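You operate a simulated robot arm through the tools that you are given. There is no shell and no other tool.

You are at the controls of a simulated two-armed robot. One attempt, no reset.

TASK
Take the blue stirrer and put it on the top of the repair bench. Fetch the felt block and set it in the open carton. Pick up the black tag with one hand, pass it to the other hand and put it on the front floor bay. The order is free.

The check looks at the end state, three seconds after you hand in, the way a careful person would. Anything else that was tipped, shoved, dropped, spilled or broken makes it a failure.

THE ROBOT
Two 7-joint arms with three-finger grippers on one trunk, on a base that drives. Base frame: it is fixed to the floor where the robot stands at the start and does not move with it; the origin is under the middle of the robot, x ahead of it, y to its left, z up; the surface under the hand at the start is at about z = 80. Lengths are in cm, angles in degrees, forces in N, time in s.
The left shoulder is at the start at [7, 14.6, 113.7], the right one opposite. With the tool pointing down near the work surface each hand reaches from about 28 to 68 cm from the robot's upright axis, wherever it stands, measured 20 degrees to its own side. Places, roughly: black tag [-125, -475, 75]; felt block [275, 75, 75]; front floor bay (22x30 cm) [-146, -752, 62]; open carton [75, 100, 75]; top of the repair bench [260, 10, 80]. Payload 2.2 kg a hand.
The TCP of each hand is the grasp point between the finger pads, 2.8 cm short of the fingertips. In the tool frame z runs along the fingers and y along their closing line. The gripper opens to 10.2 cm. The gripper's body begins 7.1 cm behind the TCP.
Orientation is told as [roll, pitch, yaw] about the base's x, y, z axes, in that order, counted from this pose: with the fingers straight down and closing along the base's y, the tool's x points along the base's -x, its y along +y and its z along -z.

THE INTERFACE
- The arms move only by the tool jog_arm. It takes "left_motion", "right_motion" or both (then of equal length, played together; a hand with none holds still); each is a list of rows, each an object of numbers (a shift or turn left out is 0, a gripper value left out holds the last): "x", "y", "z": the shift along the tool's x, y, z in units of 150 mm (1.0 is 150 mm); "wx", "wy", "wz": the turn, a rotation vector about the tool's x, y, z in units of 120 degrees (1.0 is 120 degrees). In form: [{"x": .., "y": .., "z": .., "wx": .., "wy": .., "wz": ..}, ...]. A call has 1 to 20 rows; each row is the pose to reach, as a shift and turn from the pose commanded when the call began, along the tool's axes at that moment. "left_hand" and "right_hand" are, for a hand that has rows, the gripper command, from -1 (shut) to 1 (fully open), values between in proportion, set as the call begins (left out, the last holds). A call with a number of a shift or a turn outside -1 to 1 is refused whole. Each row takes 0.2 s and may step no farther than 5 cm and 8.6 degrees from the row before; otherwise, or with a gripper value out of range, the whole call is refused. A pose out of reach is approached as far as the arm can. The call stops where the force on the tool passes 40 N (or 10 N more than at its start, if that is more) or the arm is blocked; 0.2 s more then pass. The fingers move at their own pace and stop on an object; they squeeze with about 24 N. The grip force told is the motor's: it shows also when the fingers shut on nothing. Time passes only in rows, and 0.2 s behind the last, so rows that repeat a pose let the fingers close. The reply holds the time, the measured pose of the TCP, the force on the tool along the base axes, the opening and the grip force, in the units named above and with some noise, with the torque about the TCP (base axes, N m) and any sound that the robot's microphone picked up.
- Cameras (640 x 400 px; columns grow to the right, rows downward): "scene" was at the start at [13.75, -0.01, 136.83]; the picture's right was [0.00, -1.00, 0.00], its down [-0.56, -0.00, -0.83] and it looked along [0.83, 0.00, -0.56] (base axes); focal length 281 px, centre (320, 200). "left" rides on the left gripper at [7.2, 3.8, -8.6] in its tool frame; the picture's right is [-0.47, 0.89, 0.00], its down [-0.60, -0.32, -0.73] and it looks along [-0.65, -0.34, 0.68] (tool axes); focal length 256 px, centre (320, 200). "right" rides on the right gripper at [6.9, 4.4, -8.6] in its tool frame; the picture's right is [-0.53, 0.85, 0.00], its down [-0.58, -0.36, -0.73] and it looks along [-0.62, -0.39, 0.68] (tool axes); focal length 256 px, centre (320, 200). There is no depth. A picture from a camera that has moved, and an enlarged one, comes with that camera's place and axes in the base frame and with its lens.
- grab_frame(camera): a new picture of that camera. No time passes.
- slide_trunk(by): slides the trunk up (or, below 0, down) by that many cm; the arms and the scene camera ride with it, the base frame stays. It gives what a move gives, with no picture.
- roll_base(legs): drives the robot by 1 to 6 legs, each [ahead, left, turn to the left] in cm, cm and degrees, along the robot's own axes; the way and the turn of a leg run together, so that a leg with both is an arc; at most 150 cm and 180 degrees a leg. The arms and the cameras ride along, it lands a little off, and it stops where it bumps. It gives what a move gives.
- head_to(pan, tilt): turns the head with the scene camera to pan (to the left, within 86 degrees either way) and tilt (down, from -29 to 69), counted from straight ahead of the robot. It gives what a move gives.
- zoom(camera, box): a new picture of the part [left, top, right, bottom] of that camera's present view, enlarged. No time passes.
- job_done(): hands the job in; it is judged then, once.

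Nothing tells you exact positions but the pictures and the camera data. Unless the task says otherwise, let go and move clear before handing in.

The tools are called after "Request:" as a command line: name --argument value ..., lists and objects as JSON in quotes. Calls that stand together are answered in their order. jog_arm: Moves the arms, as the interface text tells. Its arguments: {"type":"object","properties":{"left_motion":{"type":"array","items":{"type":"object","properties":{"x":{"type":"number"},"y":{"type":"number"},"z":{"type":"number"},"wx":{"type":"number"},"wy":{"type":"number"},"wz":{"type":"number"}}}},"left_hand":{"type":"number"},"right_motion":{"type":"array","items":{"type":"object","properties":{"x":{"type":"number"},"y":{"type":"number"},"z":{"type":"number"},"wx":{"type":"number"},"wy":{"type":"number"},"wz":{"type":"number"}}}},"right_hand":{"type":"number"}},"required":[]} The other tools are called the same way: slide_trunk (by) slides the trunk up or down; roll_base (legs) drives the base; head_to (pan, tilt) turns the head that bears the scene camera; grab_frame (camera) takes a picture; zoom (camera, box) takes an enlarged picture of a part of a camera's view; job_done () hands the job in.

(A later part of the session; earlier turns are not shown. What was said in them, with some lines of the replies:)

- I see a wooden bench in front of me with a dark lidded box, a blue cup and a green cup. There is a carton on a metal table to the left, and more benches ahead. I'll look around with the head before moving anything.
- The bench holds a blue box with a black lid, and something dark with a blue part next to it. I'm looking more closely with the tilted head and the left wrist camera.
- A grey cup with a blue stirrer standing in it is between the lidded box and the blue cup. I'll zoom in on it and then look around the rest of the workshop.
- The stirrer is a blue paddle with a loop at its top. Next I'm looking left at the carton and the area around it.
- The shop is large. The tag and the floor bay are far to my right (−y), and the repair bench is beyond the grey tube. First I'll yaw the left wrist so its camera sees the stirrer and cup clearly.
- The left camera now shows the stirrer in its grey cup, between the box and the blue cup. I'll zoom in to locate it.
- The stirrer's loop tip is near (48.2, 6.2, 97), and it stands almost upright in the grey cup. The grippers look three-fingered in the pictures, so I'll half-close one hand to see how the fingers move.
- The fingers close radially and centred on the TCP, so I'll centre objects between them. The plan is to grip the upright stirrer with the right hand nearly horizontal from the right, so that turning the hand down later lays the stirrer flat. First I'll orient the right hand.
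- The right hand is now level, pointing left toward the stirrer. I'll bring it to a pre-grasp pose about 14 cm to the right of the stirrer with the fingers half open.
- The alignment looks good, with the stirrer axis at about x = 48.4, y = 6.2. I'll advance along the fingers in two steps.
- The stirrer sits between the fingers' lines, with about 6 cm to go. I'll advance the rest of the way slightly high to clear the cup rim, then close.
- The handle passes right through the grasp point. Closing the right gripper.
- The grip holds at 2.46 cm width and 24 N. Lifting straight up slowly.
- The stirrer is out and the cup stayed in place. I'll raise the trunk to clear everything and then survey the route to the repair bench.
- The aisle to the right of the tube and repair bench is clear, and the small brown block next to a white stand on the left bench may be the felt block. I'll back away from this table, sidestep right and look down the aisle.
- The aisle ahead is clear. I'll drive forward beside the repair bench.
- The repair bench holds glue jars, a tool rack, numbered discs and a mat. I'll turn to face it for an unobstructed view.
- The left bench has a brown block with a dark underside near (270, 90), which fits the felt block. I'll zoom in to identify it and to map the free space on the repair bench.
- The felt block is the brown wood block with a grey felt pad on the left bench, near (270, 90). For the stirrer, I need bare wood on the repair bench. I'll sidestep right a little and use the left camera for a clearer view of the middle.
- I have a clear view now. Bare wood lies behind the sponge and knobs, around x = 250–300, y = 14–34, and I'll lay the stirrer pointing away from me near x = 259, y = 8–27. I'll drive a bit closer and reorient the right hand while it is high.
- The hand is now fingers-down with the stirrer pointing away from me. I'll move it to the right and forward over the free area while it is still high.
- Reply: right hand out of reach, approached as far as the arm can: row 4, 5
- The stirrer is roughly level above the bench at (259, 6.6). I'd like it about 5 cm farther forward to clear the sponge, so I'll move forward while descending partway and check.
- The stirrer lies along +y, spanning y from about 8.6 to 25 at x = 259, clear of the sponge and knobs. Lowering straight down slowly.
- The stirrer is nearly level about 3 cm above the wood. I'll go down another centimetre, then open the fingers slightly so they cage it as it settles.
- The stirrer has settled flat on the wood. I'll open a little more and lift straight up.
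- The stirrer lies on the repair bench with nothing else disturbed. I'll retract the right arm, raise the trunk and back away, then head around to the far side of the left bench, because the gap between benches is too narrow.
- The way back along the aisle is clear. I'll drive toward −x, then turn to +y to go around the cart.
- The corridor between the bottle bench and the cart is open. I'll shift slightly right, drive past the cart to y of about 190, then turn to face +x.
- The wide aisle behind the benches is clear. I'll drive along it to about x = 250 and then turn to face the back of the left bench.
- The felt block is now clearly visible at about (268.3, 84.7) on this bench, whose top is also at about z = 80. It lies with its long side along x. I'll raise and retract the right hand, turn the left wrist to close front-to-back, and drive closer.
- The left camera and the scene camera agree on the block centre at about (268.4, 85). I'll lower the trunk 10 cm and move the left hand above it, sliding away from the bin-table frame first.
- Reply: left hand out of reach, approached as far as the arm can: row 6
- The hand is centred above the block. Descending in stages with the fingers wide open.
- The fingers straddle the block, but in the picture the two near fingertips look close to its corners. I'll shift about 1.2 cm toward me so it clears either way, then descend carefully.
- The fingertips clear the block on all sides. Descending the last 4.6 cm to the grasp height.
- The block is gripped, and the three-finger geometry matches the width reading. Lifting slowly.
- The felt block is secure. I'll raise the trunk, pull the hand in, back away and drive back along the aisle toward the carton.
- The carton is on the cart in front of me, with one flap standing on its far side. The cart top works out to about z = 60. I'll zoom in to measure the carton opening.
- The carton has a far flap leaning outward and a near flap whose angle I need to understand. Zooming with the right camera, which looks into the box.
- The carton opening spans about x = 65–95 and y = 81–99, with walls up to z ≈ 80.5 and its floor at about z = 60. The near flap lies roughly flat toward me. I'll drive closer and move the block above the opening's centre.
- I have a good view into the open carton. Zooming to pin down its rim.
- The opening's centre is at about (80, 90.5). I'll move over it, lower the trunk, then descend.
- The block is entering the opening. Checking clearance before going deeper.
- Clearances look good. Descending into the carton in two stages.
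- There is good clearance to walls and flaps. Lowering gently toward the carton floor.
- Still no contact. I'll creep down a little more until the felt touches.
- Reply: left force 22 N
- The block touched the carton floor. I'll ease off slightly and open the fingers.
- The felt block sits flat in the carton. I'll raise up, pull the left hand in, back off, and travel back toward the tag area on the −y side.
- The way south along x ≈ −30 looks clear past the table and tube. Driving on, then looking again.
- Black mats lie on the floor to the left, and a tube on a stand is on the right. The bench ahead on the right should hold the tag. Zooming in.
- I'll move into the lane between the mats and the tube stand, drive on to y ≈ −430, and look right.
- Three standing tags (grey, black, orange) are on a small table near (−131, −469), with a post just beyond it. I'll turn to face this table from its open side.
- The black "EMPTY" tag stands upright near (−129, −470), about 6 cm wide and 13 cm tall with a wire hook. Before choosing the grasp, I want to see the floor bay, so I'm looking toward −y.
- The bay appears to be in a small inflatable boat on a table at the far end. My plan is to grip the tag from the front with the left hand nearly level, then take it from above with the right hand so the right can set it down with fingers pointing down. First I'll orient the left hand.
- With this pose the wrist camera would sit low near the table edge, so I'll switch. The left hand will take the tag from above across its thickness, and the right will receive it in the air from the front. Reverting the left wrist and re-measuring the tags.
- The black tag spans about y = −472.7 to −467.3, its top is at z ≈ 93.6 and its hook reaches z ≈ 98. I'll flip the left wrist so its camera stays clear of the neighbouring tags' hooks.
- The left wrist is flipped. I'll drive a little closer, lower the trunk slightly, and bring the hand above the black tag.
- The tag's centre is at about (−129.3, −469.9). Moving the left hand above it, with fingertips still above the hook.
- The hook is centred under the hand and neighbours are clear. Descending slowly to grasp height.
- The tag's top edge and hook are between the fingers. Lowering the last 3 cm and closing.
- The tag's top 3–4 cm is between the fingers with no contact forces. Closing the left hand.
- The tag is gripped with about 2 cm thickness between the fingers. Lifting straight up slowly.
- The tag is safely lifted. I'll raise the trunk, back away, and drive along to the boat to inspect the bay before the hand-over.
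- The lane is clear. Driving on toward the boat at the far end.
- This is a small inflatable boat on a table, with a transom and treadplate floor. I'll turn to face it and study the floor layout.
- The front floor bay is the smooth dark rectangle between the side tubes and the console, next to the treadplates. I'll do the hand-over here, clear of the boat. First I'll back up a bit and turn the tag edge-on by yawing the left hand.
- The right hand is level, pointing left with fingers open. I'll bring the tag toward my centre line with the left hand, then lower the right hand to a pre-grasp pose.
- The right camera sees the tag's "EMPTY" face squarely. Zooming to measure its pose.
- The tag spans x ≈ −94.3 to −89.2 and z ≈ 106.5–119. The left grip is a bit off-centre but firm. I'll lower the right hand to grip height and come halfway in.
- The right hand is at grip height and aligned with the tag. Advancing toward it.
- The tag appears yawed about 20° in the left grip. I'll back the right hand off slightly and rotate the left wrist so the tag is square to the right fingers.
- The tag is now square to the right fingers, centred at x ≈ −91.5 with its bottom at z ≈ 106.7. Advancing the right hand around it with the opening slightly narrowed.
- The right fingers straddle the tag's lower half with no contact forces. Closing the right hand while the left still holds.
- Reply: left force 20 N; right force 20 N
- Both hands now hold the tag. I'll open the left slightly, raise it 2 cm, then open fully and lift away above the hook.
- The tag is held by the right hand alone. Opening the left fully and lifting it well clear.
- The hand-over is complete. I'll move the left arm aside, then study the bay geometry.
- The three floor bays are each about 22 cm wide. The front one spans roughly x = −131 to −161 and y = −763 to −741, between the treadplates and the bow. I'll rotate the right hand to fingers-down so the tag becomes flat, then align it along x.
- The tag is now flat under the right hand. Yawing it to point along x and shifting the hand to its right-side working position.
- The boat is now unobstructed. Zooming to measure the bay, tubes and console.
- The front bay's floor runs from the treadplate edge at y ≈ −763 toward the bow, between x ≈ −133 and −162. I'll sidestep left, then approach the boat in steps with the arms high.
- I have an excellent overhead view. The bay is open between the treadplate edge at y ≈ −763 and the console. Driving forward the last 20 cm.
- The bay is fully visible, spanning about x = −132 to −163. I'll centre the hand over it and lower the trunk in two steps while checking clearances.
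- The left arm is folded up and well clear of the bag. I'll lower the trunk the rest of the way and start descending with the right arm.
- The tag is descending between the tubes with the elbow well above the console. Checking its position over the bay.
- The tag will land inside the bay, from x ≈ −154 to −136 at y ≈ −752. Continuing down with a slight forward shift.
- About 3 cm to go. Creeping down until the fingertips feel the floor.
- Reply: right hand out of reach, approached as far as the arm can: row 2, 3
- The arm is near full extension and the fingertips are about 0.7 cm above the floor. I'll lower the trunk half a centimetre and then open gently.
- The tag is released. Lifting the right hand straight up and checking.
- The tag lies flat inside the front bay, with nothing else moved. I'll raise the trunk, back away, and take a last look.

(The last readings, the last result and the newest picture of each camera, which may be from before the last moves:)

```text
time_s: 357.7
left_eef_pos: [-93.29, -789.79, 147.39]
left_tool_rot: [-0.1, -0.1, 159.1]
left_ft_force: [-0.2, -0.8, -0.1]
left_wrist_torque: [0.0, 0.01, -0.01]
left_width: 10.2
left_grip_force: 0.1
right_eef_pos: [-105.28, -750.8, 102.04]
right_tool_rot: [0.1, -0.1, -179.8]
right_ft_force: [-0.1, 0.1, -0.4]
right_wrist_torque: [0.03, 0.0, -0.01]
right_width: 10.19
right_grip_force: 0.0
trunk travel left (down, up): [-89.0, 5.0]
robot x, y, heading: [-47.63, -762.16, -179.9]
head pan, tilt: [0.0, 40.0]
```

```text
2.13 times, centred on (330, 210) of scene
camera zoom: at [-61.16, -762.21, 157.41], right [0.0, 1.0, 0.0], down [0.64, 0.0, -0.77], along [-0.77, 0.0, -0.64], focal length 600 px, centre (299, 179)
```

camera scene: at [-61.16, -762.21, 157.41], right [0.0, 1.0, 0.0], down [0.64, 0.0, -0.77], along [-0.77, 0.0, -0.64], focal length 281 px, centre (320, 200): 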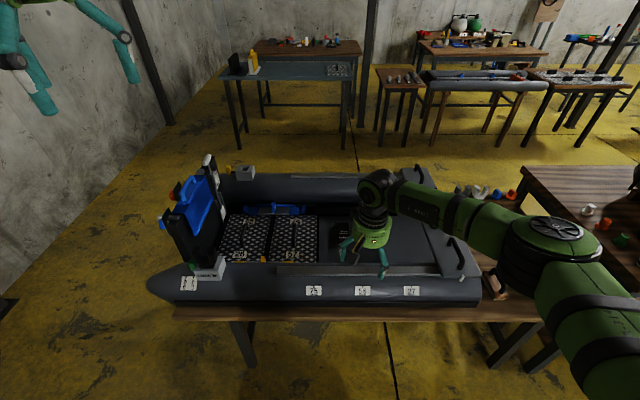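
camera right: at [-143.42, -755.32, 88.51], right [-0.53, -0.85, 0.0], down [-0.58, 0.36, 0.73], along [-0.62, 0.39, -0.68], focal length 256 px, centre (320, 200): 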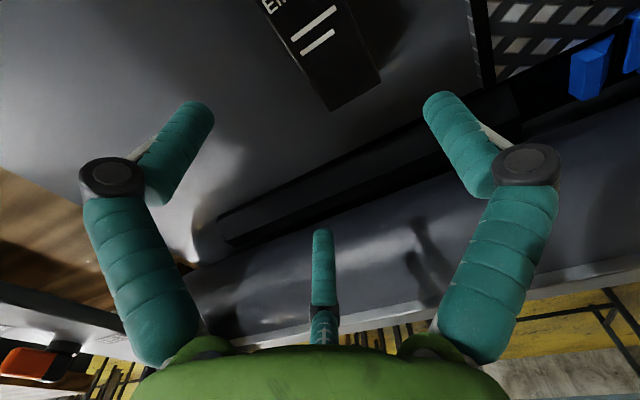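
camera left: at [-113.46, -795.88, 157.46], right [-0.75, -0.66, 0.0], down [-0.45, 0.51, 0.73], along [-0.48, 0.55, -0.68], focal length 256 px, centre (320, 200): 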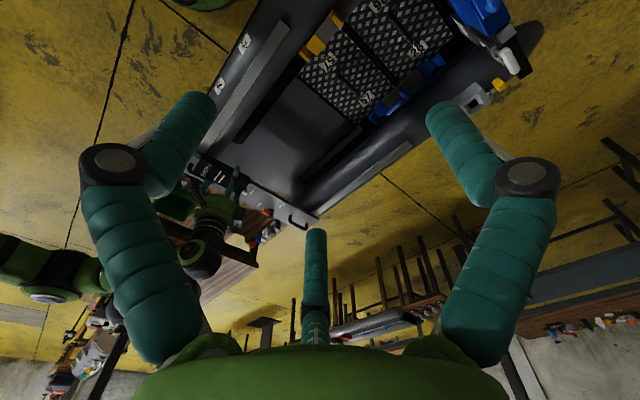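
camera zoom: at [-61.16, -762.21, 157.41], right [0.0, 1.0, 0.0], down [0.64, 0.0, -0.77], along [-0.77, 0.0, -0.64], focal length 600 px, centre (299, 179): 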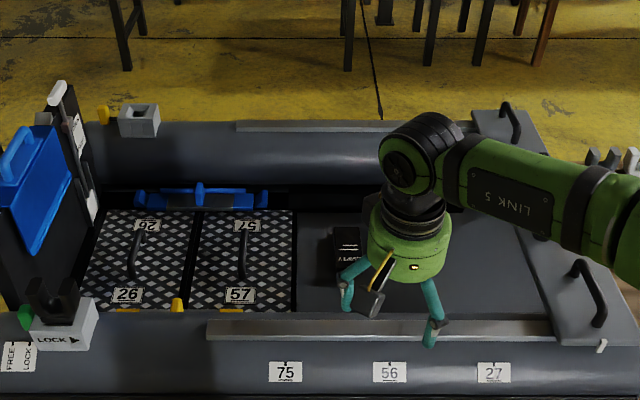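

The tag is resting in the front floor bay, the felt block is in the carton, and the stirrer is on the repair bench. Both hands are empty and clear, so I'm handing the job in.

Request:
job_done

```text
The job is handed in.
```

All three parts are done, and I handed the job in. I don't have the judge's result.

- **Blue stirrer:** it lies flat on bare wood on the repair bench, behind the sponge and beside the black knobs. I saw it still there later from the far bench.
- **Felt block:** it sits flat on the floor of the open carton, clear of the walls and flaps.
- **Black tag:** I picked it up with the left hand, passed it to the right in mid-air, and laid it flat in the front floor bay. It is fully inside the bay, hook included.

Both hands were empty and clear at hand-in. The base reported no bumps, and I saw nothing else tipped or shifted. I did not go back for a last look at the repair bench or the carton before finishing.
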